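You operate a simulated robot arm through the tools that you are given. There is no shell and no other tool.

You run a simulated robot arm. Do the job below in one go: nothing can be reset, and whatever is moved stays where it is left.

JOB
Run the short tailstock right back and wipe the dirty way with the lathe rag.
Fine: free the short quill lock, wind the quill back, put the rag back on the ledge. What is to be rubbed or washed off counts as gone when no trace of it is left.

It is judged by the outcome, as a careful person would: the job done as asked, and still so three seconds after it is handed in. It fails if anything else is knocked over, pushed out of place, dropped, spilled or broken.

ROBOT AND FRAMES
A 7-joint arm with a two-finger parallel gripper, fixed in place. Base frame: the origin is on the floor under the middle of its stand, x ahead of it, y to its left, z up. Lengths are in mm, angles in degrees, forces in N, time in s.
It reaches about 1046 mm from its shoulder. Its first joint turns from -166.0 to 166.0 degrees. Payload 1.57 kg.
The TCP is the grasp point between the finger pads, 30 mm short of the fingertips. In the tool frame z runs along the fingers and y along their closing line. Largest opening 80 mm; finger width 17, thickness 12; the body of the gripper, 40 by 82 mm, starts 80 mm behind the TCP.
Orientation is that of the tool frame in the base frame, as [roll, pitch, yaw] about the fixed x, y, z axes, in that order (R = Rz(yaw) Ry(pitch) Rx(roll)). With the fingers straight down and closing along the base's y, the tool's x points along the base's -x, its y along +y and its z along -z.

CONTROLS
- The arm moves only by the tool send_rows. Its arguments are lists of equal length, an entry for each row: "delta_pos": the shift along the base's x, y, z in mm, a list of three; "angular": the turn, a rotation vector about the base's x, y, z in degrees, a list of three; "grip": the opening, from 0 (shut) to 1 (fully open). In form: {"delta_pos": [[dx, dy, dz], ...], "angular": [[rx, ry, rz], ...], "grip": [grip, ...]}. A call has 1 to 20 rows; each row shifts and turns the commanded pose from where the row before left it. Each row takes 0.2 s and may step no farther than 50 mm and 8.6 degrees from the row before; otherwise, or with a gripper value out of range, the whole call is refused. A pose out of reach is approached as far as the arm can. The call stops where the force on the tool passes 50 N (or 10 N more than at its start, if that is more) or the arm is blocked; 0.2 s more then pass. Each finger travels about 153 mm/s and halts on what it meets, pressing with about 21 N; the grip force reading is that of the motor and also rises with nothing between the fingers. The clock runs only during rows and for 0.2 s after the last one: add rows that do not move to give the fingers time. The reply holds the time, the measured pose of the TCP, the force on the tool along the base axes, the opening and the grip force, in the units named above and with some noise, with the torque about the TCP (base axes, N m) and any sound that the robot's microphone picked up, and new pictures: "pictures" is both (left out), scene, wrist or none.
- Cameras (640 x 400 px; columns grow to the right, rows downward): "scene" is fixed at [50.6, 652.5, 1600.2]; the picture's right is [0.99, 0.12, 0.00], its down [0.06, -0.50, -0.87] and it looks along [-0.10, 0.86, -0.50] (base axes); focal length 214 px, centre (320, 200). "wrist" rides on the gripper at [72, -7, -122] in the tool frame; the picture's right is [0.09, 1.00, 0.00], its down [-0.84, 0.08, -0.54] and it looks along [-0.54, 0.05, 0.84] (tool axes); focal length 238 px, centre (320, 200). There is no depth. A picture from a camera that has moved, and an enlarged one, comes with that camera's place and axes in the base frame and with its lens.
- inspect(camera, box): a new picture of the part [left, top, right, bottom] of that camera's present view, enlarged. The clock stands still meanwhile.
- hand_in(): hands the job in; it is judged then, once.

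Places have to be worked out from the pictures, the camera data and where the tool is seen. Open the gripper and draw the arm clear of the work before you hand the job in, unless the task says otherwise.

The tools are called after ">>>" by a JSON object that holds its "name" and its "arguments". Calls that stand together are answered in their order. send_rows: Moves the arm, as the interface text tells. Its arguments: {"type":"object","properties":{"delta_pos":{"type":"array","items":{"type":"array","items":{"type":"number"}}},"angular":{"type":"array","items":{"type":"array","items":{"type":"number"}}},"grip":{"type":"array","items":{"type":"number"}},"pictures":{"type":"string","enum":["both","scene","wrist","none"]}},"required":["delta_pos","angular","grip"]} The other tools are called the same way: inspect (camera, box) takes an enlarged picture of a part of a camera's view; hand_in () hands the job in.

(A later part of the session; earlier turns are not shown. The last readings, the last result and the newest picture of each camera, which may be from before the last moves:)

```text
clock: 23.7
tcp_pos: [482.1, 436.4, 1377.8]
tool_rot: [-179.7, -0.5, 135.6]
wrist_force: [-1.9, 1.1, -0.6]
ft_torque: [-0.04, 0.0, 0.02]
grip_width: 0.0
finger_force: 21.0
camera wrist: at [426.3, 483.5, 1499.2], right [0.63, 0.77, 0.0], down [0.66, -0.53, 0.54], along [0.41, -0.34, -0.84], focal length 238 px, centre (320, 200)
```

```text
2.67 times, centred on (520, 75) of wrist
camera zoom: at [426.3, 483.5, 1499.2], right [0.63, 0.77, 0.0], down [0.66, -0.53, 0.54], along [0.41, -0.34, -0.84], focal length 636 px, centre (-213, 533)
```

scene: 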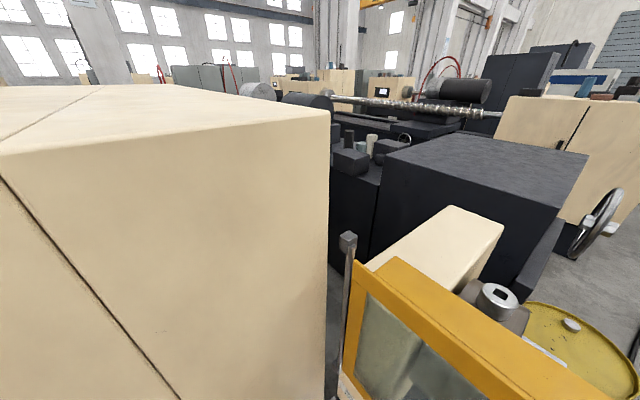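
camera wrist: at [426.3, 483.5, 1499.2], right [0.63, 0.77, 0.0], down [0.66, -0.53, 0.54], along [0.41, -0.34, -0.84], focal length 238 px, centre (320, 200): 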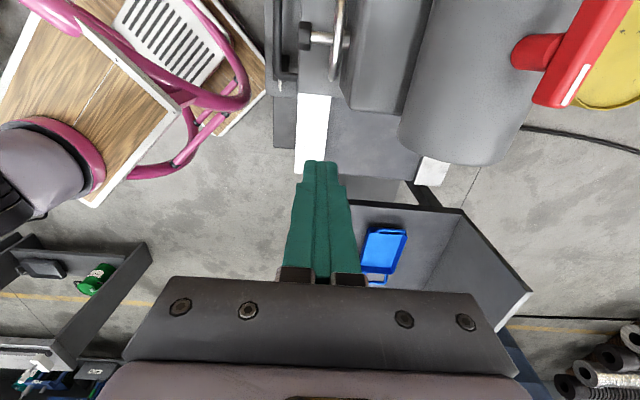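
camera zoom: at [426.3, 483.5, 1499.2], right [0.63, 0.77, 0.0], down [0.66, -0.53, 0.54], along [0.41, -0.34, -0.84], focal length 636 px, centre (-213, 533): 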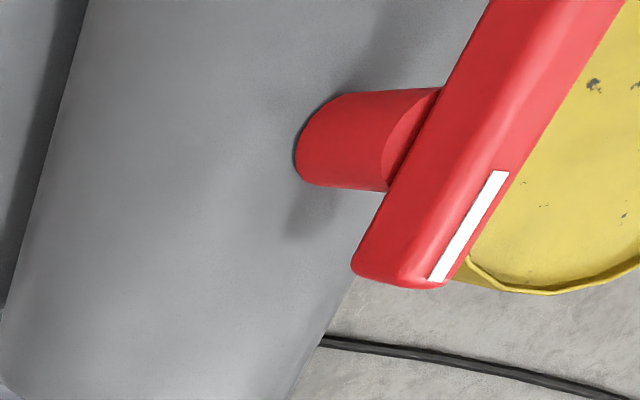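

Triangulation puts the red T-handle's post at about (540, 617), with the barrel top at z≈1263 and the bar along the bed at z≈1309 (e 22–88). That is too far for a straight-down tool, so I'll face it with the tool tilted 45° outward and look from a safe distance.

>>> {"name": "send_rows", "arguments": {"delta_pos": [[-10, 0, 2], [-10, 0, 2], [-10, 0, 2], [-10, 0, 2], [-10, 0, 2], [-10, 0, 2], [-10, 0, 2], [-10, 0, 2], [-10, 0, 2], [-10, 0, 2], [-10, 0, 1], [-10, 0, 1], [0, 0, 0], [0, 0, 0], [0, 0, 0], [0, 0, 0], [0, 0, 0], [0, 0, 0]], "angular": [[0, 0, 7.5], [0, 0, 7.5], [0, 0, 7.5], [0, 0, 7.5], [0, 0, 7.5], [0, 0, 7.5], [0, 0, 7.5], [0, 0, 7.5], [0, 0, 7.5], [0, 0, 7.5], [0, 0, 7.5], [0, 0, 7.0], [5.3, -5.3, 0], [5.3, -5.3, 0], [5.3, -5.3, 0], [5.3, -5.3, 0], [5.3, -5.3, 0], [5.3, -5.3, 0]], "grip": [0.0, 0.0, 0.0, 0.0, 0.0, 0.0, 0.0, 0.0, 0.0, 0.0, 0.0, 0.0, 0.0, 0.0, 0.0, 0.0, 0.0, 0.0], "pictures": "wrist"}}

>>> {"name": "inspect", "arguments": {"camera": "wrist", "box": [200, 100, 440, 250]}}

```text
clock: 27.5
tcp_pos: [360.9, 437.1, 1398.0]
tool_rot: [-179.8, 44.6, -135.1]
wrist_force: [0.0, 0.3, -0.3]
ft_torque: [-0.01, -0.01, 0.0]
grip_width: 0.0
finger_force: 21.3
camera wrist: at [268.6, 337.1, 1433.6], right [-0.75, 0.66, -0.07], down [0.1, 0.21, 0.97], along [0.66, 0.72, -0.22], focal length 238 px, centre (320, 200)
```

wrist: 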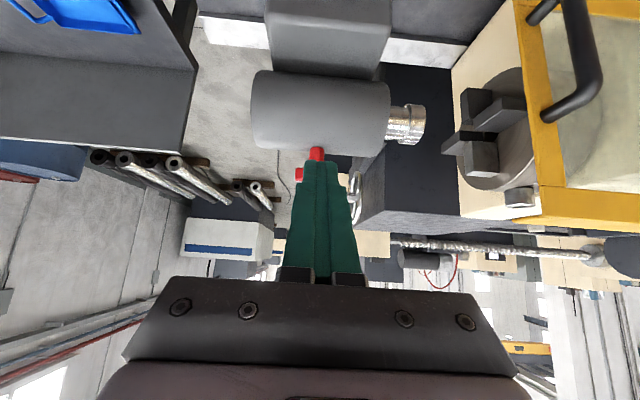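

```text
2.67 times, centred on (320, 175) of wrist
camera zoom: at [268.6, 337.1, 1433.6], right [-0.75, 0.66, -0.07], down [0.1, 0.21, 0.97], along [0.66, 0.72, -0.22], focal length 636 px, centre (320, 267)
```

zoom: 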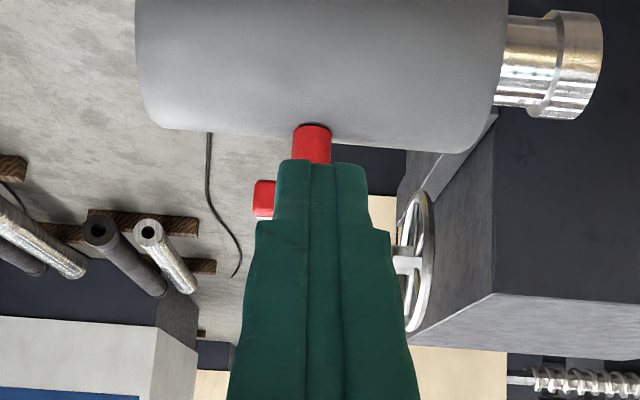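

The barrel, quill and T-handle post are in view but the fingers hide the bar. I'll shift sideways toward the headstock for a clear look.

>>> {"name": "send_rows", "arguments": {"delta_pos": [[-25, 25, 0], [-25, 25, 0], [0, 0, 0]], "angular": [[0, 0, 0], [0, 0, 0], [0, 0, 0]], "grip": [0.0, 0.0, 0.0], "pictures": "wrist"}}

>>> {"name": "inspect", "arguments": {"camera": "wrist", "box": [200, 80, 360, 180]}}

>>> {"name": "inspect", "arguments": {"camera": "wrist", "box": [240, 40, 560, 240]}}

```text
clock: 28.3
tcp_pos: [310.2, 485.1, 1398.8]
tool_rot: [-179.8, 44.6, -134.9]
wrist_force: [0.8, -0.3, 0.9]
ft_torque: [0.01, -0.02, -0.03]
grip_width: 0.1
finger_force: 21.2
camera wrist: at [217.7, 385.5, 1434.8], right [-0.75, 0.66, -0.07], down [0.1, 0.21, 0.97], along [0.66, 0.72, -0.22], focal length 238 px, centre (320, 200)
```

wrist: 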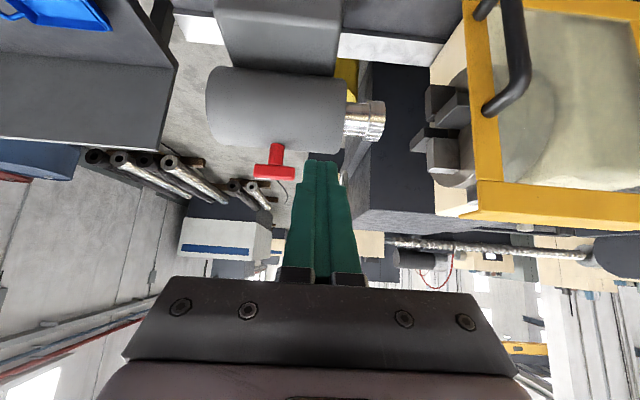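

```text
4.00 times, centred on (280, 130) of wrist
camera zoom: at [217.7, 385.5, 1434.8], right [-0.75, 0.66, -0.07], down [0.1, 0.21, 0.97], along [0.66, 0.72, -0.22], focal length 953 px, centre (480, 480)
```

zoom: 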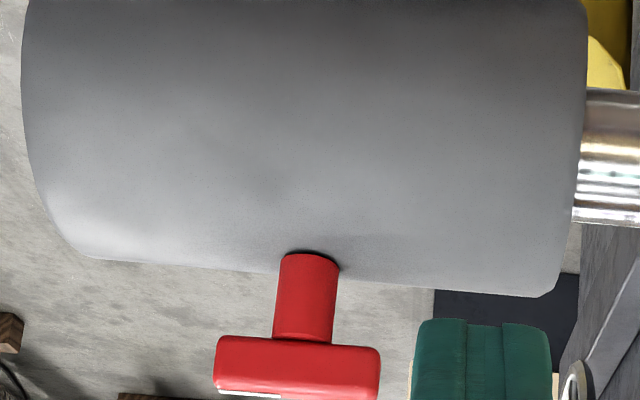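

```text
2.00 times, centred on (400, 140) of wrist
camera zoom: at [217.7, 385.5, 1434.8], right [-0.75, 0.66, -0.07], down [0.1, 0.21, 0.97], along [0.66, 0.72, -0.22], focal length 477 px, centre (160, 320)
```

zoom: 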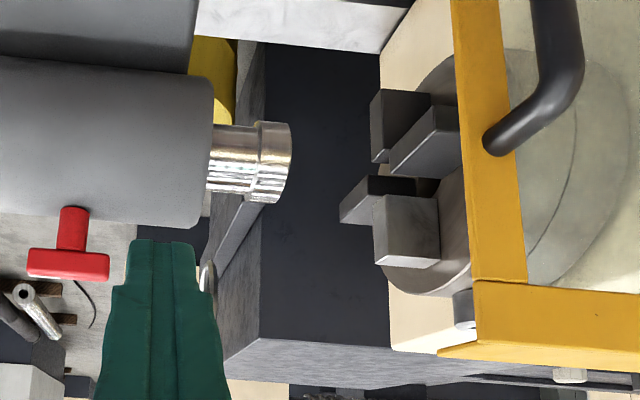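

The T-handle reads as a 70 mm bar at z≈1303, centred near (538, 619), on a short post. I'll bring the closed fingertips in front of the bar's tail end, stopping about 25 mm short of contact.

>>> {"name": "send_rows", "arguments": {"delta_pos": [[34, -34, 0], [34, -34, 0], [28, 28, -15], [28, 28, -15], [28, 28, -15], [28, 28, -15], [28, 28, -15]], "angular": [[0, 0, 0], [0, 0, 0], [0, 0, 0], [0, 0, 0], [0, 0, 0], [0, 0, 0], [0, 0, 0]], "grip": [0.0, 0.0, 0.0, 0.0, 0.0, 0.0, 0.0], "pictures": "wrist"}}

>>> {"name": "inspect", "arguments": {"camera": "wrist", "box": [240, 100, 480, 250]}}

```text
clock: 29.9
tcp_pos: [518.6, 557.9, 1325.5]
tool_rot: [-179.7, 44.6, -135.2]
wrist_force: [-0.8, -0.2, 0.7]
ft_torque: [-0.03, 0.0, 0.01]
grip_width: 0.0
finger_force: 21.3
camera wrist: at [424.6, 457.7, 1360.5], right [-0.75, 0.66, -0.07], down [0.1, 0.21, 0.97], along [0.66, 0.72, -0.22], focal length 238 px, centre (320, 200)
```

wrist: 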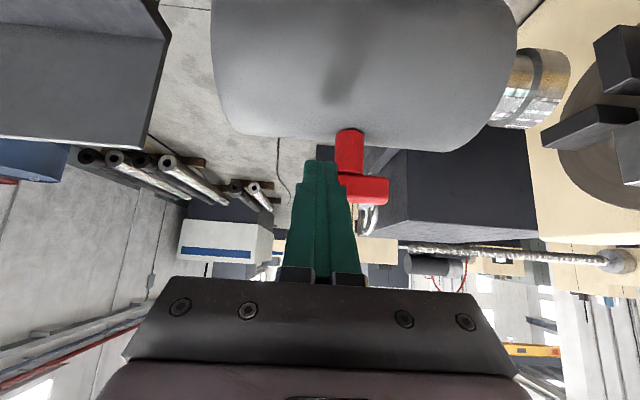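

```text
2.67 times, centred on (360, 175) of wrist
camera zoom: at [424.6, 457.7, 1360.5], right [-0.75, 0.66, -0.07], down [0.1, 0.21, 0.97], along [0.66, 0.72, -0.22], focal length 636 px, centre (213, 267)
```

zoom: 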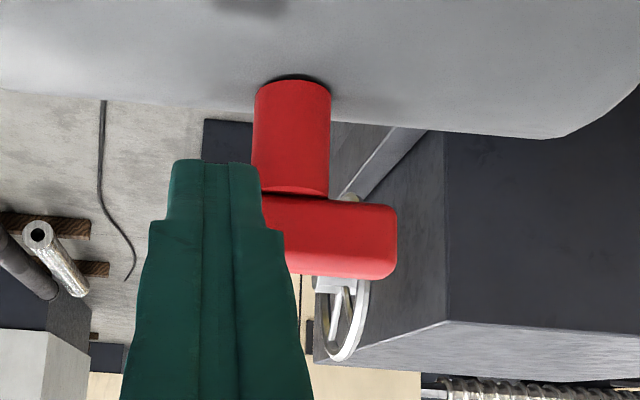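

The fingertip is in front of the bar's tail half and the height matches. I'll shift 8 mm outward for leverage, then push slowly away from me to turn the T-handle counter-clockwise as seen from above.

>>> {"name": "send_rows", "arguments": {"delta_pos": [[5.7, -5.7, 0], [5, 5, 0], [3.5, 3.5, 0], [3.5, 3.5, 0], [3.5, 3.5, 0], [3.5, 3.5, 0], [3.5, 3.5, 0], [3.5, 3.5, 0]], "angular": [[0, 0, 0], [0, 0, 0], [0, 0, 0], [0, 0, 0], [0, 0, 0], [0, 0, 0], [0, 0, 0], [0, 0, 0]], "grip": [0.0, 0.0, 0.0, 0.0, 0.0, 0.0, 0.0, 0.0], "pictures": "wrist"}}

>>> {"name": "inspect", "arguments": {"camera": "wrist", "box": [240, 100, 480, 250]}}

```text
clock: 31.7
tcp_pos: [551.3, 577.1, 1323.4]
tool_rot: [-179.8, 44.6, -134.9]
wrist_force: [2.4, -3.8, 0.4]
ft_torque: [-0.03, -0.02, -0.06]
grip_width: 0.0
finger_force: 21.0
camera wrist: at [458.4, 478.3, 1359.4], right [-0.75, 0.66, -0.07], down [0.1, 0.21, 0.97], along [0.66, 0.72, -0.22], focal length 238 px, centre (320, 200)
```

wrist: 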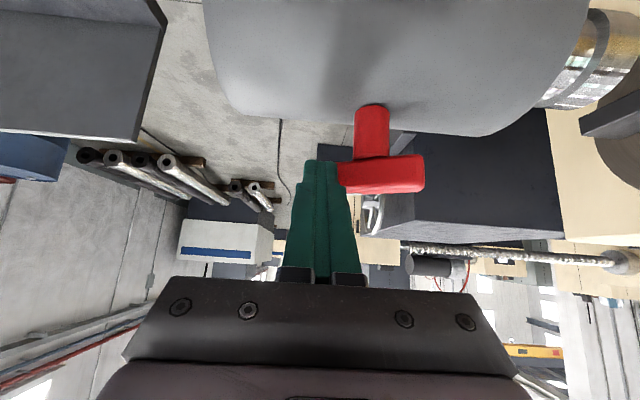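

```text
2.67 times, centred on (360, 175) of wrist
camera zoom: at [458.4, 478.3, 1359.4], right [-0.75, 0.66, -0.07], down [0.1, 0.21, 0.97], along [0.66, 0.72, -0.22], focal length 636 px, centre (213, 267)
```

zoom: 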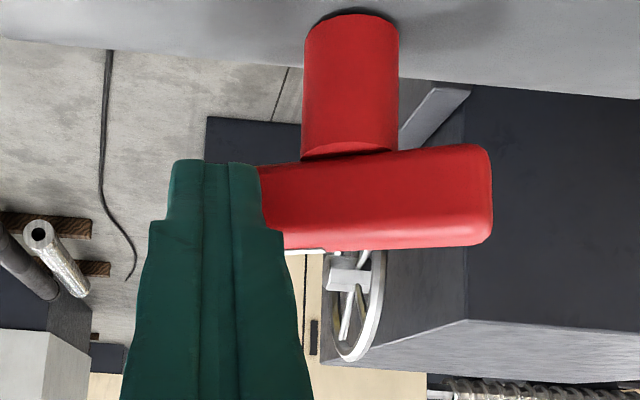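

The bar has begun to turn (about 15°, tail end going away) with little force, but the fingertip is slipping past its end. I'll back off, shift 9 mm inward and push again.

>>> {"name": "send_rows", "arguments": {"delta_pos": [[-10, -10, 0], [-12, -12, 0], [-6.5, 6.5, 0], [3.5, 3.5, 0], [3.5, 3.5, 0], [3.5, 3.5, 0], [3.5, 3.5, 0], [3.5, 3.5, 0], [3.5, 3.5, 0]], "angular": [[0, 0, 0], [0, 0, 0], [0, 0, 0], [0, 0, 0], [0, 0, 0], [0, 0, 0], [0, 0, 0], [0, 0, 0], [0, 0, 0]], "grip": [0.0, 0.0, 0.0, 0.0, 0.0, 0.0, 0.0, 0.0, 0.0], "pictures": "wrist"}}

>>> {"name": "inspect", "arguments": {"camera": "wrist", "box": [240, 100, 480, 250]}}

```text
clock: 33.7
tcp_pos: [542.8, 584.1, 1324.4]
tool_rot: [-179.9, 44.5, -135.1]
wrist_force: [-2.2, -2.1, 0.9]
ft_torque: [0.0, 0.04, 0.06]
grip_width: 0.0
finger_force: 21.0
camera wrist: at [449.6, 484.5, 1359.1], right [-0.75, 0.66, -0.07], down [0.1, 0.21, 0.97], along [0.66, 0.72, -0.22], focal length 238 px, centre (320, 200)
```

wrist: 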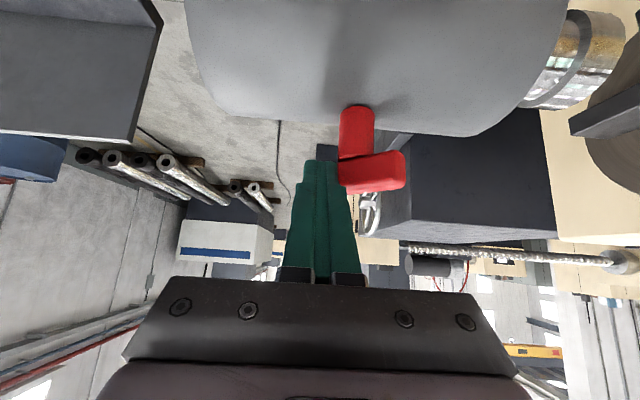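

```text
2.67 times, centred on (360, 175) of wrist
camera zoom: at [449.6, 484.5, 1359.1], right [-0.75, 0.66, -0.07], down [0.1, 0.21, 0.97], along [0.66, 0.72, -0.22], focal length 636 px, centre (213, 267)
```

zoom: 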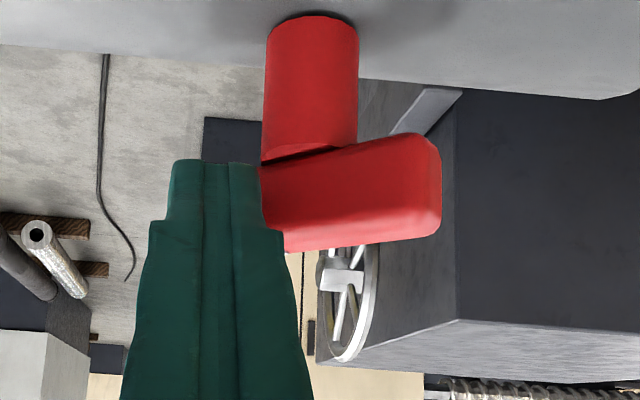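

The T-handle is now about 35° round and turning freely at 3 N. I'll keep pushing and curve toward the headstock side to follow the arc.

>>> {"name": "send_rows", "arguments": {"delta_pos": [[3.5, 3.5, 0], [3.5, 3.5, 0], [0.7, 5, 0], [0.7, 5, 0], [0.7, 5, 0], [-1.4, 4.2, 0], [-1.4, 4.2, 0]], "angular": [[0, 0, 0], [0, 0, 0], [0, 0, 0], [0, 0, 0], [0, 0, 0], [0, 0, 0], [0, 0, 0]], "grip": [0.0, 0.0, 0.0, 0.0, 0.0, 0.0, 0.0], "pictures": "wrist"}}

>>> {"name": "inspect", "arguments": {"camera": "wrist", "box": [240, 100, 480, 250]}}

```text
clock: 35.3
tcp_pos: [551.6, 610.0, 1324.8]
tool_rot: [-179.8, 44.5, -135.2]
wrist_force: [3.2, -25.9, 4.5]
ft_torque: [-0.15, 0.0, 0.24]
grip_width: 0.0
finger_force: 21.1
camera wrist: at [458.6, 511.4, 1359.7], right [-0.74, 0.66, -0.07], down [0.1, 0.21, 0.97], along [0.66, 0.72, -0.22], focal length 238 px, centre (320, 200)
```

wrist: 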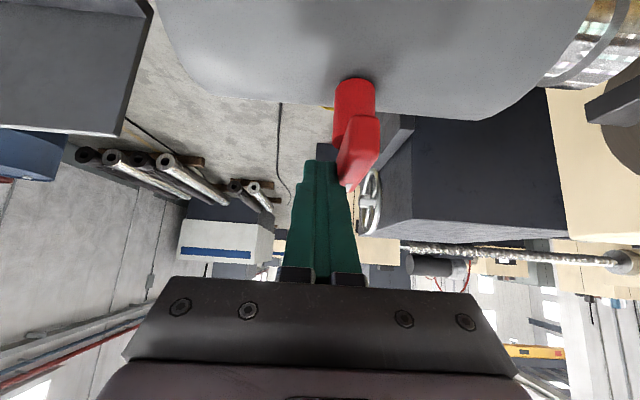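

```text
2.67 times, centred on (360, 175) of wrist
camera zoom: at [458.6, 511.4, 1359.7], right [-0.74, 0.66, -0.07], down [0.1, 0.21, 0.97], along [0.66, 0.72, -0.22], focal length 636 px, centre (213, 267)
```

zoom: 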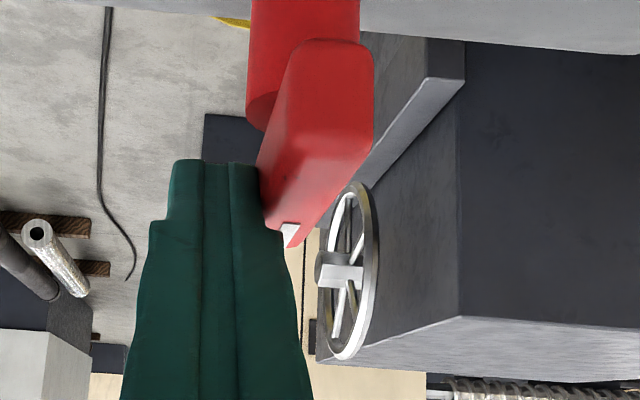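

The T-handle is now nearly square across the barrel and the force rose to 26 N, which suggests its end stop is close. I'll nudge a bit more toward the headstock to confirm the stop.

>>> {"name": "send_rows", "arguments": {"delta_pos": [[-1.4, 1.4, 0], [-1.4, 1.4, 0], [-1.4, 1.4, 0]], "angular": [[0, 0, 0], [0, 0, 0], [0, 0, 0]], "grip": [0.0, 0.0, 0.0], "pictures": "wrist"}}

>>> {"name": "inspect", "arguments": {"camera": "wrist", "box": [240, 100, 480, 250]}}

```text
clock: 36.0
tcp_pos: [554.5, 611.2, 1324.0]
tool_rot: [-179.4, 44.5, -135.5]
wrist_force: [4.6, -18.0, 3.7]
ft_torque: [-0.13, 0.0, 0.15]
grip_width: 0.0
finger_force: 21.2
stopped in row 3: the force on the tool passed its limit at 52 N (the readings are from after the stop); the commanded pose is now the measured one
camera wrist: at [459.4, 513.7, 1359.6], right [-0.74, 0.67, -0.07], down [0.1, 0.21, 0.97], along [0.67, 0.71, -0.22], focal length 238 px, centre (320, 200)
```

wrist: 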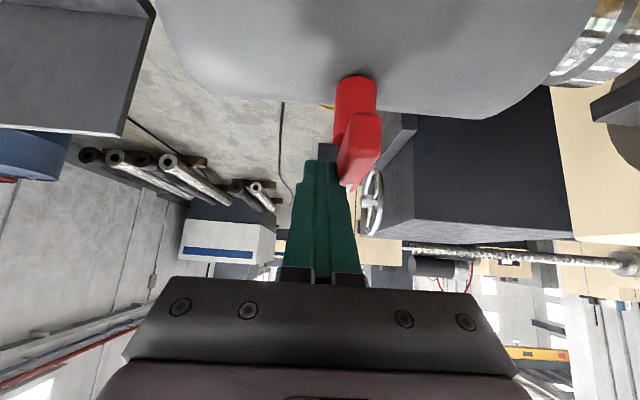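

```text
2.67 times, centred on (360, 175) of wrist
camera zoom: at [459.4, 513.7, 1359.6], right [-0.74, 0.67, -0.07], down [0.1, 0.21, 0.97], along [0.67, 0.71, -0.22], focal length 636 px, centre (213, 267)
```

zoom: 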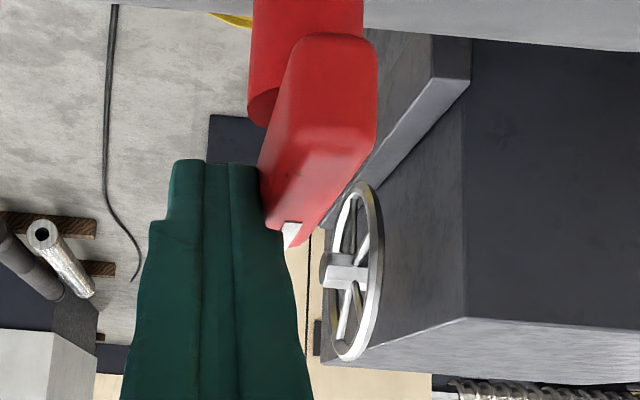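

That is the end stop: the T-handle has turned a quarter turn, from along the barrel to across it, so the lock should be free. I'll back away from it and retreat toward the front.

>>> {"name": "send_rows", "arguments": {"delta_pos": [[3, -3, 0], [3, -3, 0], [-30, -30, 5], [-33, -33, 0], [-33, -33, 0], [-33, -33, 0], [-33, -33, 0], [-33, -33, 0], [-33, -33, 0]], "angular": [[0, 0, 0], [0, 0, 0], [0, 0, 0], [0, 0, 0], [0, 0, 0], [0, 0, 0], [0, 0, 0], [0, 0, 0], [0, 0, 0]], "grip": [0.0, 0.0, 0.0, 0.0, 0.0, 0.0, 0.0, 0.0, 0.0], "pictures": "wrist"}}

>>> {"name": "inspect", "arguments": {"camera": "wrist", "box": [200, 0, 520, 200]}}

```text
clock: 38.0
tcp_pos: [330.1, 380.9, 1327.1]
tool_rot: [-179.4, 44.4, -135.3]
wrist_force: [0.3, 1.3, -1.2]
ft_torque: [-0.01, 0.0, -0.01]
grip_width: 0.2
finger_force: 21.1
camera wrist: at [235.0, 282.9, 1362.4], right [-0.74, 0.67, -0.07], down [0.1, 0.21, 0.97], along [0.66, 0.71, -0.22], focal length 238 px, centre (320, 200)
```

wrist: 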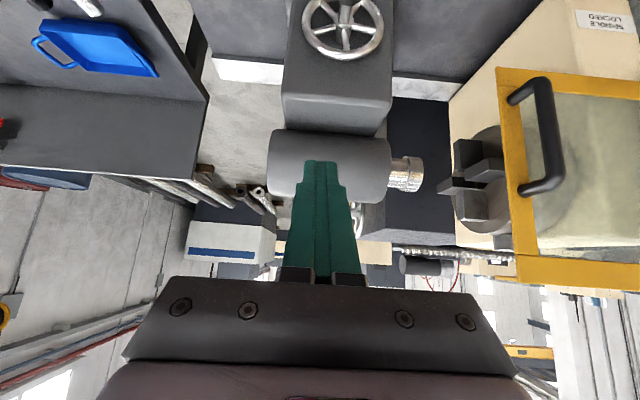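

```text
2.00 times, centred on (360, 100) of wrist
camera zoom: at [235.0, 282.9, 1362.4], right [-0.74, 0.67, -0.07], down [0.1, 0.21, 0.97], along [0.66, 0.71, -0.22], focal length 477 px, centre (240, 400)
```

zoom: 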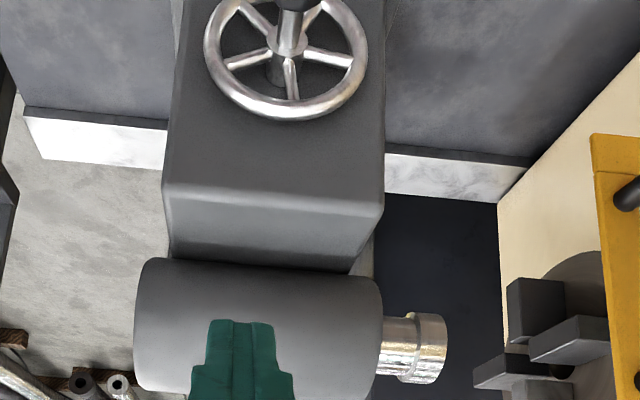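

I'll descend in front of the lathe to see the handwheel face-on and fix its hub position.

>>> {"name": "send_rows", "arguments": {"delta_pos": [[-12, -6, -46], [-12, -6, -46], [-12, -6, -46], [-12, -6, -46], [-12, -6, -46], [-12, -6, -46]], "angular": [[0, 0, 0], [0, 0, 0], [0, 0, 0], [0, 0, 0], [0, 0, 0], [0, 0, 0]], "grip": [0.6, 0.6, 0.6, 0.6, 0.8, 0.8], "pictures": "wrist"}}

>>> {"name": "inspect", "arguments": {"camera": "wrist", "box": [220, 60, 460, 210]}}

```text
clock: 39.4
tcp_pos: [257.2, 342.7, 1051.7]
tool_rot: [-179.7, 44.5, -135.3]
wrist_force: [0.0, 0.5, 0.2]
ft_torque: [0.0, 0.0, 0.02]
grip_width: 64.3
finger_force: 0.1
camera wrist: at [163.3, 245.0, 1088.5], right [-0.74, 0.67, -0.07], down [0.1, 0.21, 0.97], along [0.66, 0.72, -0.22], focal length 238 px, centre (320, 200)
```

wrist: 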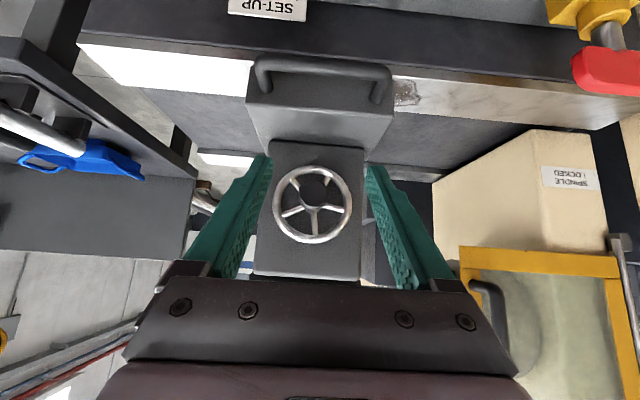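

```text
2.67 times, centred on (340, 135) of wrist
camera zoom: at [163.3, 245.0, 1088.5], right [-0.74, 0.67, -0.07], down [0.1, 0.21, 0.97], along [0.66, 0.72, -0.22], focal length 636 px, centre (267, 373)
```

zoom: 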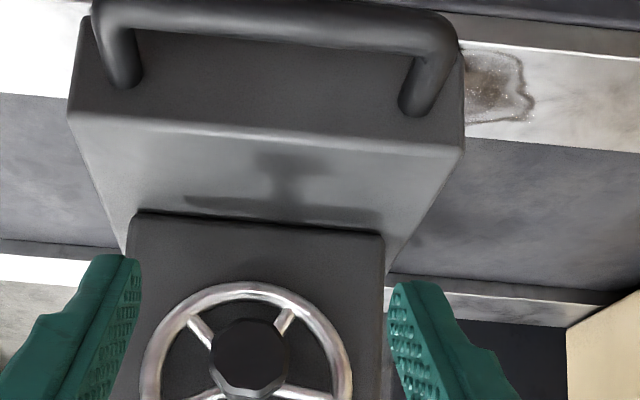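

The wheel is now seen face-on: axis at e≈63, z≈1011, knob front at n≈601, about 42 mm across. I'll level the tool to point straight along the wheel axis, keeping well back.

>>> {"name": "send_rows", "arguments": {"delta_pos": [[0, 0, -7], [0, 0, -7], [0, 0, -7], [0, 0, -7], [0, 0, -7], [0, 0, -6], [20, 20, 0], [20, 22, 0]], "angular": [[5.4, -5.4, 0], [5.4, -5.4, 0], [5.4, -5.4, 0], [5.4, -5.4, 0], [5.4, -5.4, 0], [5.2, -5.2, 0], [0, 0, 0], [0, 0, 0]], "grip": [0.8, 0.8, 0.8, 0.8, 0.8, 0.8, 0.8, 0.8], "pictures": "wrist"}}

```text
clock: 40.9
tcp_pos: [254.1, 349.8, 1083.8]
tool_rot: [66.1, 83.6, 112.1]
wrist_force: [0.7, -0.1, 0.1]
ft_torque: [-0.04, 0.02, 0.05]
grip_width: 64.1
finger_force: 0.0
stopped in row 7: the arm was blocked; the commanded pose is now the measured one
camera wrist: at [169.6, 266.3, 1004.9], right [-0.72, 0.7, 0.01], down [-0.4, -0.42, 0.81], along [0.57, 0.58, 0.58], focal length 238 px, centre (320, 200)
```

wrist: 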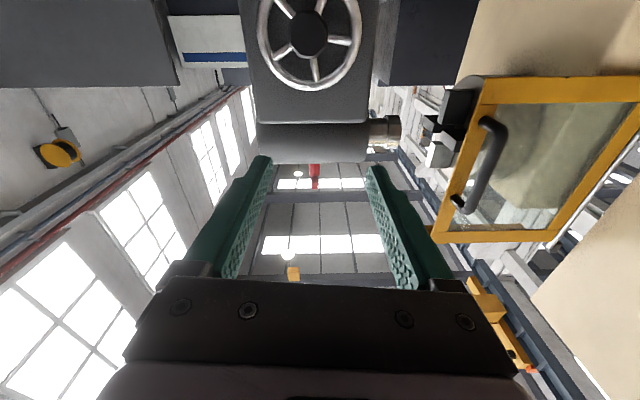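

The arm was blocked while levelling near its own base: z stayed at 1084 and the tool ended up level. I'll move forward at this height, away from the base, then correct the tilt and height there.

>>> {"name": "send_rows", "arguments": {"delta_pos": [[20, 20, 0], [20, 20, 0], [20, 20, 0]], "angular": [[0, 0, 0], [0, 0, 0], [-1.8, 1.8, 0]], "grip": [0.8, 0.8, 0.8], "pictures": "wrist"}}

```text
clock: 41.7
tcp_pos: [312.6, 411.4, 1083.2]
tool_rot: [91.2, 84.4, 137.2]
wrist_force: [0.4, 0.8, -0.4]
ft_torque: [0.01, -0.01, -0.02]
grip_width: 63.9
finger_force: 0.0
camera wrist: at [227.1, 325.3, 1010.0], right [-0.72, 0.69, 0.01], down [-0.37, -0.39, 0.84], along [0.59, 0.6, 0.54], focal length 238 px, centre (320, 200)
```

wrist: 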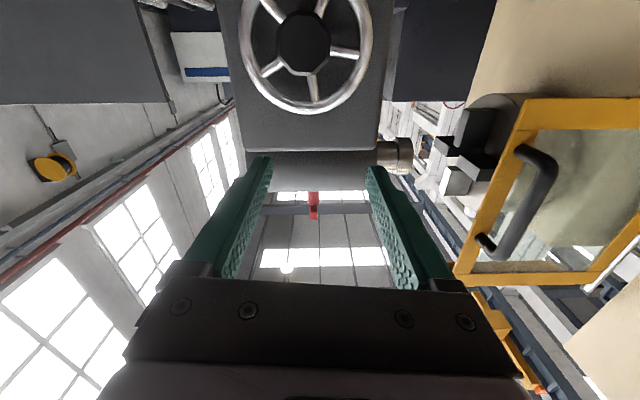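

The tool is now level and pointing along the wheel axis (heading ≈46°). I'll try lowering to the knob height here, with the fingertips still short of the knob.

>>> {"name": "send_rows", "arguments": {"delta_pos": [[15, 5, -18], [5, 5, -18], [0, 0, -18], [0, 0, -18]], "angular": [[0, 0, 0], [0, 0, 0], [0, 0, 0], [0, 0, 0]], "grip": [0.8, 0.8, 0.8, 0.8], "pictures": "wrist"}}

>>> {"name": "inspect", "arguments": {"camera": "wrist", "box": [200, 0, 440, 150]}}

```text
clock: 42.7
tcp_pos: [334.3, 419.7, 1011.1]
tool_rot: [91.1, 84.3, 137.0]
wrist_force: [0.2, -0.2, -0.5]
ft_torque: [0.0, -0.01, 0.0]
grip_width: 63.7
finger_force: 0.0
camera wrist: at [247.3, 334.4, 937.6], right [-0.72, 0.7, 0.01], down [-0.37, -0.39, 0.84], along [0.59, 0.6, 0.54], focal length 238 px, centre (320, 200)
```

wrist: 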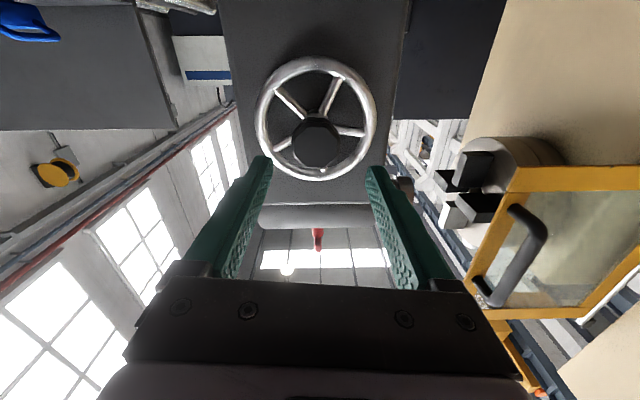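

```text
2.67 times, centred on (320, 75) of wrist
camera zoom: at [247.3, 334.4, 937.6], right [-0.72, 0.7, 0.01], down [-0.37, -0.39, 0.84], along [0.59, 0.6, 0.54], focal length 636 px, centre (320, 533)
```

zoom: 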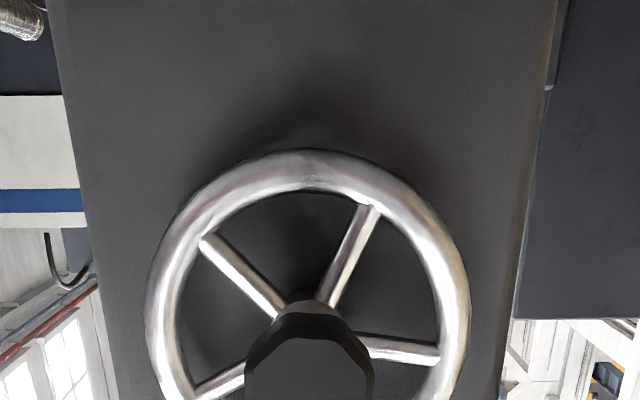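

The knob is centred ahead at about e 61.5, z 1006, directly in line with the gripper. I'll advance 79 mm along the tool axis so the open fingers pass either side of the knob.

>>> {"name": "send_rows", "arguments": {"delta_pos": [[13.8, 14.2, -2], [13.8, 14.2, -2], [13.8, 14.2, 0], [13.8, 14.2, 0]], "angular": [[0, 0, 0], [0, 0, 0], [0, 0, 0], [0, 0, 0]], "grip": [0.8, 0.8, 0.8, 0.8], "pictures": "wrist"}}

>>> {"name": "inspect", "arguments": {"camera": "wrist", "box": [200, 40, 440, 190]}}

```text
clock: 43.7
tcp_pos: [388.2, 476.3, 1006.6]
tool_rot: [91.2, 84.2, 137.1]
wrist_force: [-0.2, -0.6, 0.2]
ft_torque: [0.04, 0.01, -0.01]
grip_width: 63.8
finger_force: 0.2
camera wrist: at [302.8, 391.0, 933.7], right [-0.72, 0.69, 0.01], down [-0.37, -0.39, 0.84], along [0.59, 0.6, 0.54], focal length 238 px, centre (320, 200)
```

wrist: 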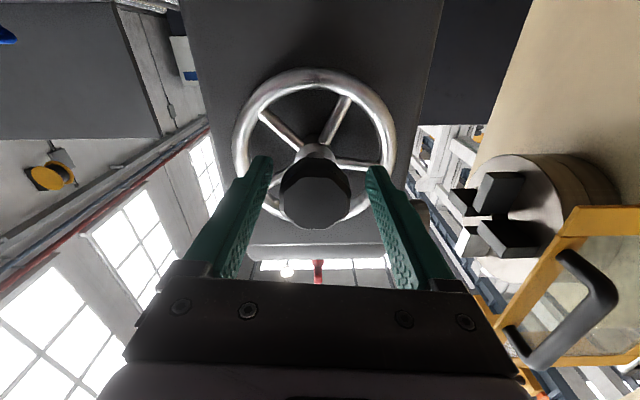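

```text
2.67 times, centred on (320, 115) of wrist
camera zoom: at [302.8, 391.0, 933.7], right [-0.72, 0.69, 0.01], down [-0.37, -0.39, 0.84], along [0.59, 0.6, 0.54], focal length 636 px, centre (320, 427)
```

zoom: 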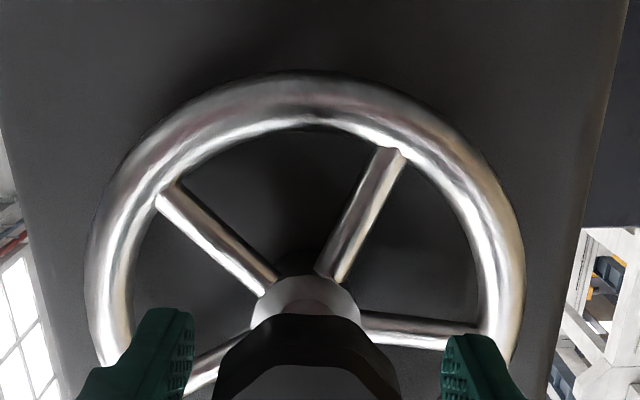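

The knob sits midway between the fingers. I'll close on it and give it time to settle.

>>> {"name": "send_rows", "arguments": {"delta_pos": [[0, 0, 0], [0, 0, 0], [0, 0, 0]], "angular": [[0, 0, 0], [0, 0, 0], [0, 0, 0]], "grip": [0.3, 0.3, 0.3], "pictures": "wrist"}}

```text
clock: 44.5
tcp_pos: [391.2, 475.4, 1006.9]
tool_rot: [91.2, 84.3, 137.0]
wrist_force: [13.4, -13.8, -7.5]
ft_torque: [0.16, -0.06, -1.23]
grip_width: 41.8
finger_force: 45.3
camera wrist: at [304.7, 389.6, 933.4], right [-0.72, 0.7, 0.01], down [-0.37, -0.39, 0.84], along [0.59, 0.6, 0.54], focal length 238 px, centre (320, 200)
```

wrist: 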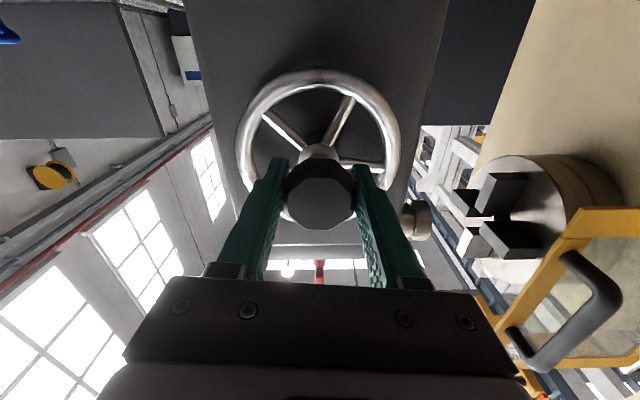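

Gripped at 41.8 mm, but the side force (~19 N toward the tail) shows I'm about 4 mm off the axis. I'll relax that offset before turning.

>>> {"name": "send_rows", "arguments": {"delta_pos": [[2.5, -2.5, -1], [0.5, -0.5, 0], [0, 0, 0]], "angular": [[0, 0, 0], [0, 0, 0], [0, 0, 0]], "grip": [0.3, 0.3, 0.3], "pictures": "none"}}

```text
clock: 45.3
tcp_pos: [390.1, 474.4, 1007.2]
tool_rot: [89.5, 84.1, 135.6]
wrist_force: [6.9, 5.7, 15.8]
ft_torque: [-0.56, 0.53, -0.44]
grip_width: 42.0
finger_force: 45.1
```

The lateral force is gone and now it pulls upward a little; I'll bring the height back up slightly and try a first small counter-clockwise turn.

>>> {"name": "send_rows", "arguments": {"delta_pos": [[0.5, 0.5, 1], [0, 0, 0], [0, 0, 0], [0, 0, 0]], "angular": [[0, 0, 0], [0, 0, 0], [-2.8, -2.85, 0], [-2.8, -2.85, 0]], "grip": [0.3, 0.3, 0.3, 0.3], "pictures": "none"}}

```text
clock: 46.3
tcp_pos: [391.9, 475.2, 1006.8]
tool_rot: [-95.4, 87.5, -49.3]
wrist_force: [8.4, 11.9, 6.5]
ft_torque: [-0.2, 0.21, -0.64]
grip_width: 41.8
finger_force: 44.9
```

The tool turned 8° with almost no torque. I'll continue for about 64° and then check that the spokes move with it.

>>> {"name": "send_rows", "arguments": {"delta_pos": [[0.4, 0.4, 0], [0, 0, 0], [0, 0, 0], [0, 0, 0], [0, 0, 0], [0, 0, 0], [0, 0, 0], [0, 0, 0]], "angular": [[-5.57, -5.74, 0], [-5.57, -5.74, 0], [-5.57, -5.74, 0], [-5.57, -5.74, 0], [-5.57, -5.74, 0], [-5.57, -5.74, 0], [-5.57, -5.74, 0], [-5.57, -5.74, 0]], "grip": [0.3, 0.3, 0.3, 0.3, 0.3, 0.3, 0.3, 0.3], "pictures": "wrist"}}

```text
clock: 48.1
tcp_pos: [394.0, 472.8, 1008.6]
tool_rot: [-89.9, 23.7, -44.5]
wrist_force: [14.2, -18.9, 24.9]
ft_torque: [0.03, 0.22, -1.19]
grip_width: 41.7
finger_force: 44.9
camera wrist: at [356.3, 339.2, 984.4], right [-0.22, 0.22, -0.95], down [-0.95, 0.17, 0.26], along [0.22, 0.96, 0.17], focal length 238 px, centre (320, 200)
```

wrist: 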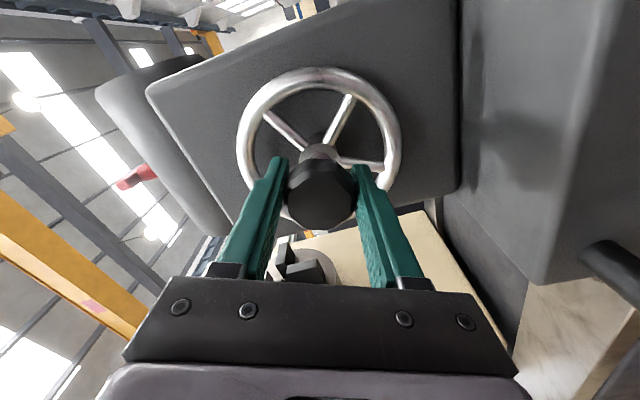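

The spokes stay fixed relative to the gripper, so the wheel is turning with the knob (about 72° so far). I'll ease the side load and keep turning.

>>> {"name": "send_rows", "arguments": {"delta_pos": [[1.2, -1.2, 1.5], [1, -1, 1.2], [0, 0, 0], [0, 0, 0], [0, 0, 0], [0, 0, 0], [0, 0, 0], [0, 0, 0]], "angular": [[-5.57, -5.74, 0], [-5.57, -5.74, 0], [-5.57, -5.74, 0], [-5.57, -5.74, 0], [-5.57, -5.74, 0], [-5.57, -5.74, 0], [-5.57, -5.74, 0], [-5.57, -5.74, 0]], "grip": [0.3, 0.3, 0.3, 0.3, 0.3, 0.3, 0.3, 0.3], "pictures": "wrist"}}

```text
clock: 49.9
tcp_pos: [391.8, 472.5, 1009.5]
tool_rot: [-89.9, -40.4, -44.1]
wrist_force: [-7.1, 4.6, 23.5]
ft_torque: [0.04, 0.22, -0.03]
grip_width: 43.9
finger_force: 10.8
camera wrist: at [342.7, 351.5, 1059.7], right [0.51, -0.5, -0.7], down [-0.8, 0.02, -0.6], along [0.31, 0.87, -0.39], focal length 238 px, centre (320, 200)
```

wrist: 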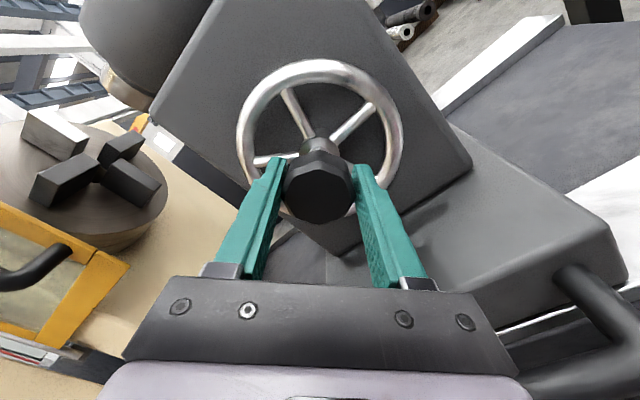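

The jaw width rose to 43.9 and the spokes shifted relative to the gripper, so the jaws slipped over the knob's corners. The wheel has probably hit its stop. I'll inspect the barrel end visible at top left.

>>> {"name": "inspect", "arguments": {"camera": "wrist", "box": [0, 0, 240, 150]}}

>>> {"name": "inspect", "arguments": {"camera": "wrist", "box": [220, 40, 420, 240]}}

```text
2.67 times, centred on (120, 75) of wrist
camera zoom: at [342.7, 351.5, 1059.7], right [0.51, -0.5, -0.7], down [-0.8, 0.02, -0.6], along [0.31, 0.87, -0.39], focal length 636 px, centre (853, 533)
```

zoom: 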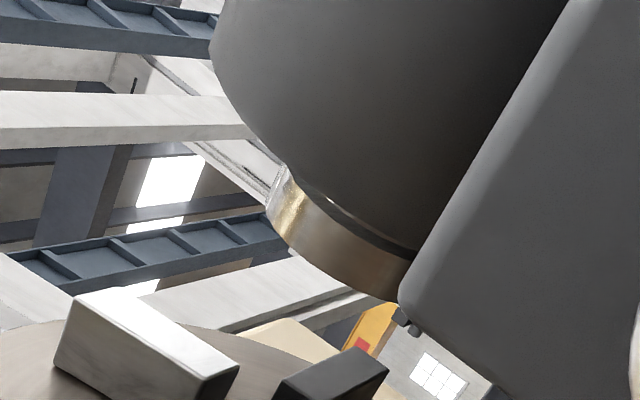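

```text
2.00 times, centred on (320, 140) of wrist
camera zoom: at [342.7, 351.5, 1059.7], right [0.51, -0.5, -0.7], down [-0.8, 0.02, -0.6], along [0.31, 0.87, -0.39], focal length 477 px, centre (320, 320)
```

zoom: 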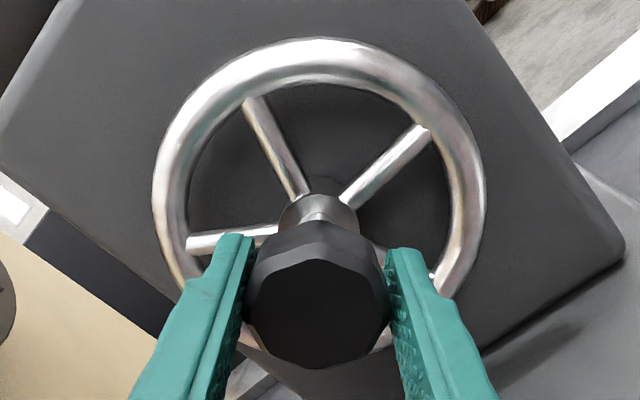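

The quill's collar now sits right at the barrel mouth, so the quill is wound fully back. I'll open the jaws and back straight off the knob.

>>> {"name": "send_rows", "arguments": {"delta_pos": [[0, 0, 0], [0, 0, 0], [-13.8, -14.2, 0], [-13.8, -14.2, 0], [-13.8, -14.2, 0], [-7, -7, 0]], "angular": [[0, 0, 0], [0, 0, 0], [0, 0, 0], [0, 0, 0], [0, 0, 0], [0, 0, 0]], "grip": [0.8, 0.8, 0.8, 0.8, 0.8, 0.8], "pictures": "wrist"}}

```text
clock: 51.3
tcp_pos: [347.5, 423.1, 1009.6]
tool_rot: [-90.0, -40.2, -44.4]
wrist_force: [0.0, 0.4, -0.5]
ft_torque: [0.01, -0.02, -0.01]
grip_width: 63.8
finger_force: 0.2
camera wrist: at [296.9, 302.0, 1059.2], right [0.51, -0.5, -0.7], down [-0.8, 0.02, -0.6], along [0.32, 0.87, -0.39], focal length 238 px, centre (320, 200)
```

wrist: 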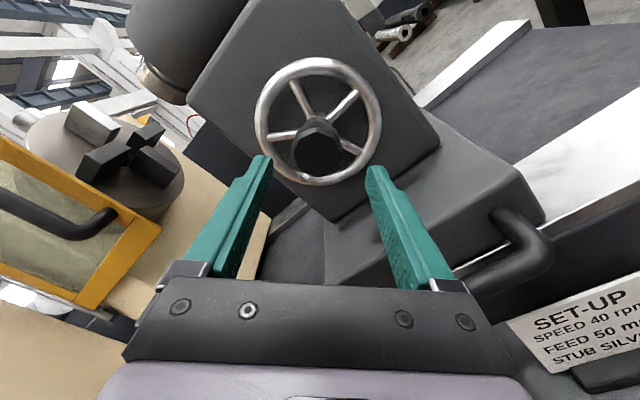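

Clear of the knob. Now I'll roll the wrist back 40°, rise, and tilt the tool to point straight down with the fingers across the bar handle.

>>> {"name": "send_rows", "arguments": {"delta_pos": [[0, 0, 15], [0, 0, 15], [0, 0, 15], [0, 0, 15], [0, 0, 15], [3, -2.1, 0], [3, -2.1, 0], [3, -2.1, 0], [3, -2.1, 0], [3, -2.1, 0], [3, -2.1, 0], [3, -2.1, 0], [3, -2.1, 0], [3, -2.1, 0], [3, -2.1, 0], [3, -2.1, 0], [3, -2.1, 0]], "angular": [[5.62, 5.7, 0], [5.62, 5.7, 0], [5.62, 5.7, 0], [5.62, 5.7, 0], [5.62, 5.7, 0], [-5.3, 5.3, 0], [-5.3, 5.3, 0], [-5.3, 5.3, 0], [-5.3, 5.3, 0], [-5.3, 5.3, 0], [-5.3, 5.3, 0], [-5.3, 5.3, 0], [-5.3, 5.3, 0], [-5.3, 5.3, 0], [-5.3, 5.3, 0], [-5.3, 5.3, 0], [-5.3, 5.3, 0]], "grip": [0.5, 0.5, 0.5, 0.5, 0.5, 0.5, 0.5, 0.5, 0.5, 0.5, 0.5, 0.5, 0.5, 0.5, 0.5, 0.5, 0.5], "pictures": "wrist"}}

```text
clock: 54.9
tcp_pos: [381.8, 395.8, 1084.6]
tool_rot: [-179.8, 0.6, -44.8]
wrist_force: [-0.4, 0.3, -0.1]
ft_torque: [0.03, -0.03, 0.0]
grip_width: 40.0
finger_force: 0.1
camera wrist: at [437.6, 351.4, 1204.6], right [-0.64, -0.77, 0.0], down [-0.65, 0.53, 0.55], along [-0.42, 0.35, -0.83], focal length 238 px, centre (320, 200)
```

wrist: 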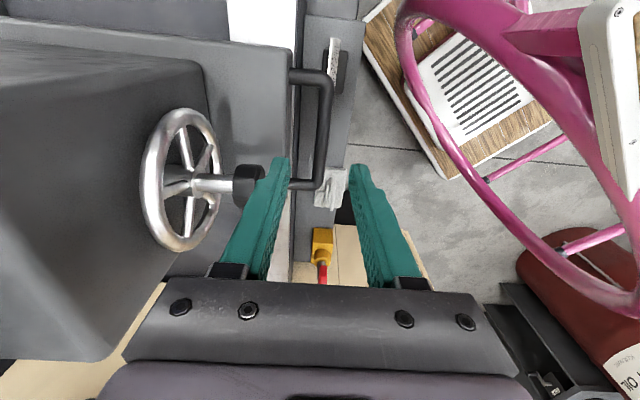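

The tool is vertical with the camera now on the tail side. I'll lower the half-open fingers over the bar again beside the tail post, same place as before.

>>> {"name": "send_rows", "arguments": {"delta_pos": [[8.5, -4, -45], [0, 0, -45], [0, 0, -45], [0, 0, -45], [0, 0, -25], [0, 0, -18]], "angular": [[0, -0.5, 0], [0, 0, 0], [0, 0, 0], [0, 0, 0], [0, 0, 0], [0, 0, 0]], "grip": [0.5, 0.5, 0.5, 0.5, 0.5, 0.5], "pictures": "wrist"}}

```text
clock: 56.3
tcp_pos: [389.4, 395.5, 858.5]
tool_rot: [-179.4, 0.1, -44.7]
wrist_force: [-3.9, -2.3, 2.3]
ft_torque: [0.03, 0.02, -0.05]
grip_width: 43.5
finger_force: 2.3
camera wrist: at [445.1, 349.9, 979.5], right [-0.64, -0.77, -0.01], down [-0.65, 0.53, 0.54], along [-0.41, 0.35, -0.84], focal length 238 px, centre (320, 200)
```

wrist: 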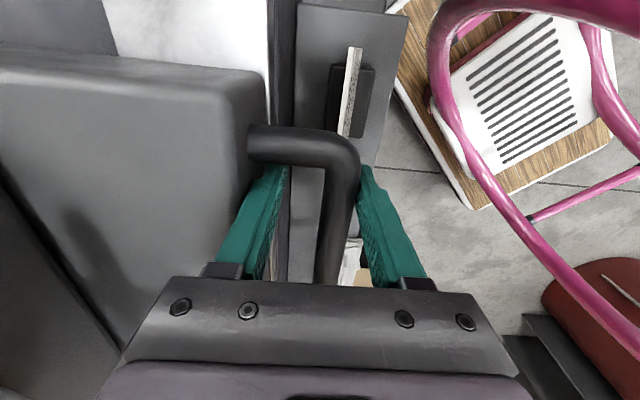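

The fingers straddle the bar, with slight rubbing on the front finger. I'll centre by 4 mm and push toward the tail to see if the tailstock now slides.

>>> {"name": "send_rows", "arguments": {"delta_pos": [[-2.8, -2.8, 0], [4, -4, 0], [4, -4, 0], [4, -4, 0], [4, -4, 0], [4, -4, 0], [4, -4, 0], [4, -4, 0]], "angular": [[0, 0, 0], [0, 0, 0], [0, 0, 0], [0, 0, 0], [0, 0, 0], [0, 0, 0], [0, 0, 0], [0, 0, 0]], "grip": [0.5, 0.5, 0.5, 0.5, 0.5, 0.5, 0.5, 0.5], "pictures": "wrist"}}

```text
clock: 58.1
tcp_pos: [415.3, 361.7, 861.0]
tool_rot: [-179.4, 0.2, -44.8]
wrist_force: [-1.1, 2.7, -0.3]
ft_torque: [-0.03, 0.01, 0.04]
grip_width: 41.3
finger_force: 0.7
camera wrist: at [470.5, 316.9, 981.4], right [-0.64, -0.77, -0.01], down [-0.65, 0.53, 0.54], along [-0.41, 0.35, -0.84], focal length 238 px, centre (320, 200)
```

wrist: 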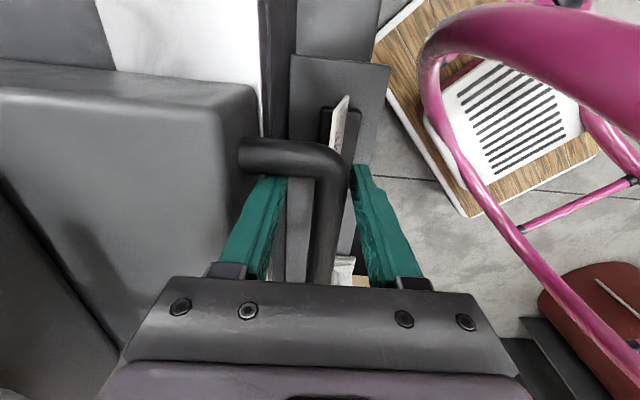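

It slides now: the handle moved with me at only about 3 N. I'll keep pushing toward the tail end in moderate steps.

>>> {"name": "send_rows", "arguments": {"delta_pos": [[5, -5, 0], [5, -5, 0], [5, -5, 0], [5, -5, 0], [5, -5, 0], [5, -5, 0], [5, -5, 0], [5, -5, 0], [5, -5, 0], [5, -5, 0], [5, -5, 0], [5, -5, 0]], "angular": [[0, 0, 0], [0, 0, 0], [0, 0, 0], [0, 0, 0], [0, 0, 0], [0, 0, 0], [0, 0, 0], [0, 0, 0], [0, 0, 0], [0, 0, 0], [0, 0, 0], [0, 0, 0]], "grip": [0.5, 0.5, 0.5, 0.5, 0.5, 0.5, 0.5, 0.5, 0.5, 0.5, 0.5, 0.5], "pictures": "wrist"}}

```text
clock: 60.7
tcp_pos: [476.2, 301.7, 861.2]
tool_rot: [-179.4, 0.2, -44.8]
wrist_force: [-0.8, 1.1, 0.0]
ft_torque: [-0.06, -0.04, 0.0]
grip_width: 41.2
finger_force: 0.4
camera wrist: at [530.1, 256.5, 981.5], right [-0.64, -0.77, -0.01], down [-0.65, 0.53, 0.54], along [-0.41, 0.35, -0.84], focal length 238 px, centre (320, 200)
```

wrist: 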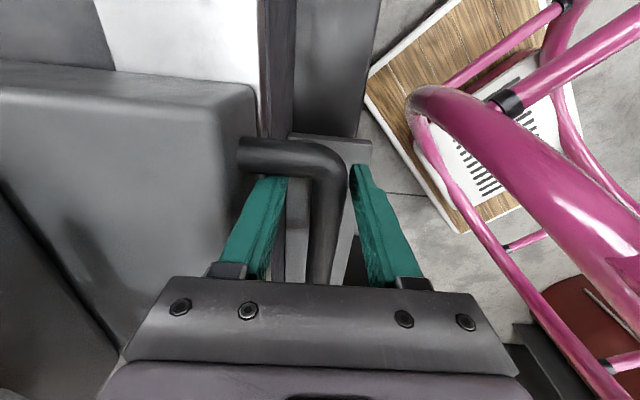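

Still sliding freely with little force; I'll continue toward the tail.

>>> {"name": "send_rows", "arguments": {"delta_pos": [[5, -5, 0], [5, -5, 0], [5, -5, 0], [5, -5, 0], [5, -5, 0], [5, -5, 0], [5, -5, 0], [5, -5, 0], [5, -5, 0], [5, -5, 0]], "angular": [[0, 0, 0], [0, 0, 0], [0, 0, 0], [0, 0, 0], [0, 0, 0], [0, 0, 0], [0, 0, 0], [0, 0, 0], [0, 0, 0], [0, 0, 0]], "grip": [0.5, 0.5, 0.5, 0.5, 0.5, 0.5, 0.5, 0.5, 0.5, 0.5], "pictures": "wrist"}}

```text
clock: 62.9
tcp_pos: [517.9, 258.7, 861.1]
tool_rot: [-179.2, 0.9, -43.9]
wrist_force: [-7.7, 9.5, 0.9]
ft_torque: [-0.09, 0.1, 0.24]
grip_width: 41.0
finger_force: 0.3
stopped in row 10: the force on the tool passed its limit at 56 N (the readings are from after the stop); the commanded pose is now the measured one
camera wrist: at [573.8, 213.4, 981.3], right [-0.62, -0.78, -0.01], down [-0.66, 0.51, 0.55], along [-0.43, 0.36, -0.83], focal length 238 px, centre (320, 200)
```

wrist: 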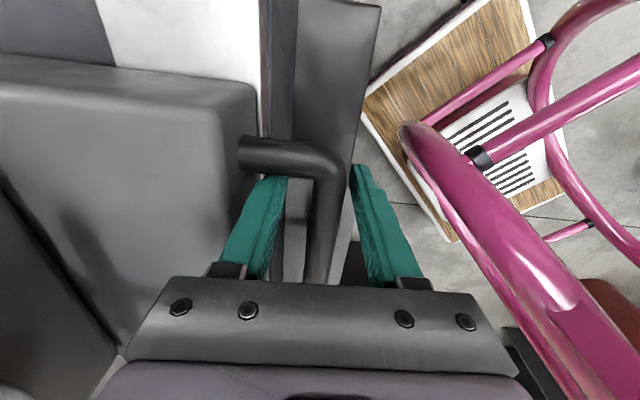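

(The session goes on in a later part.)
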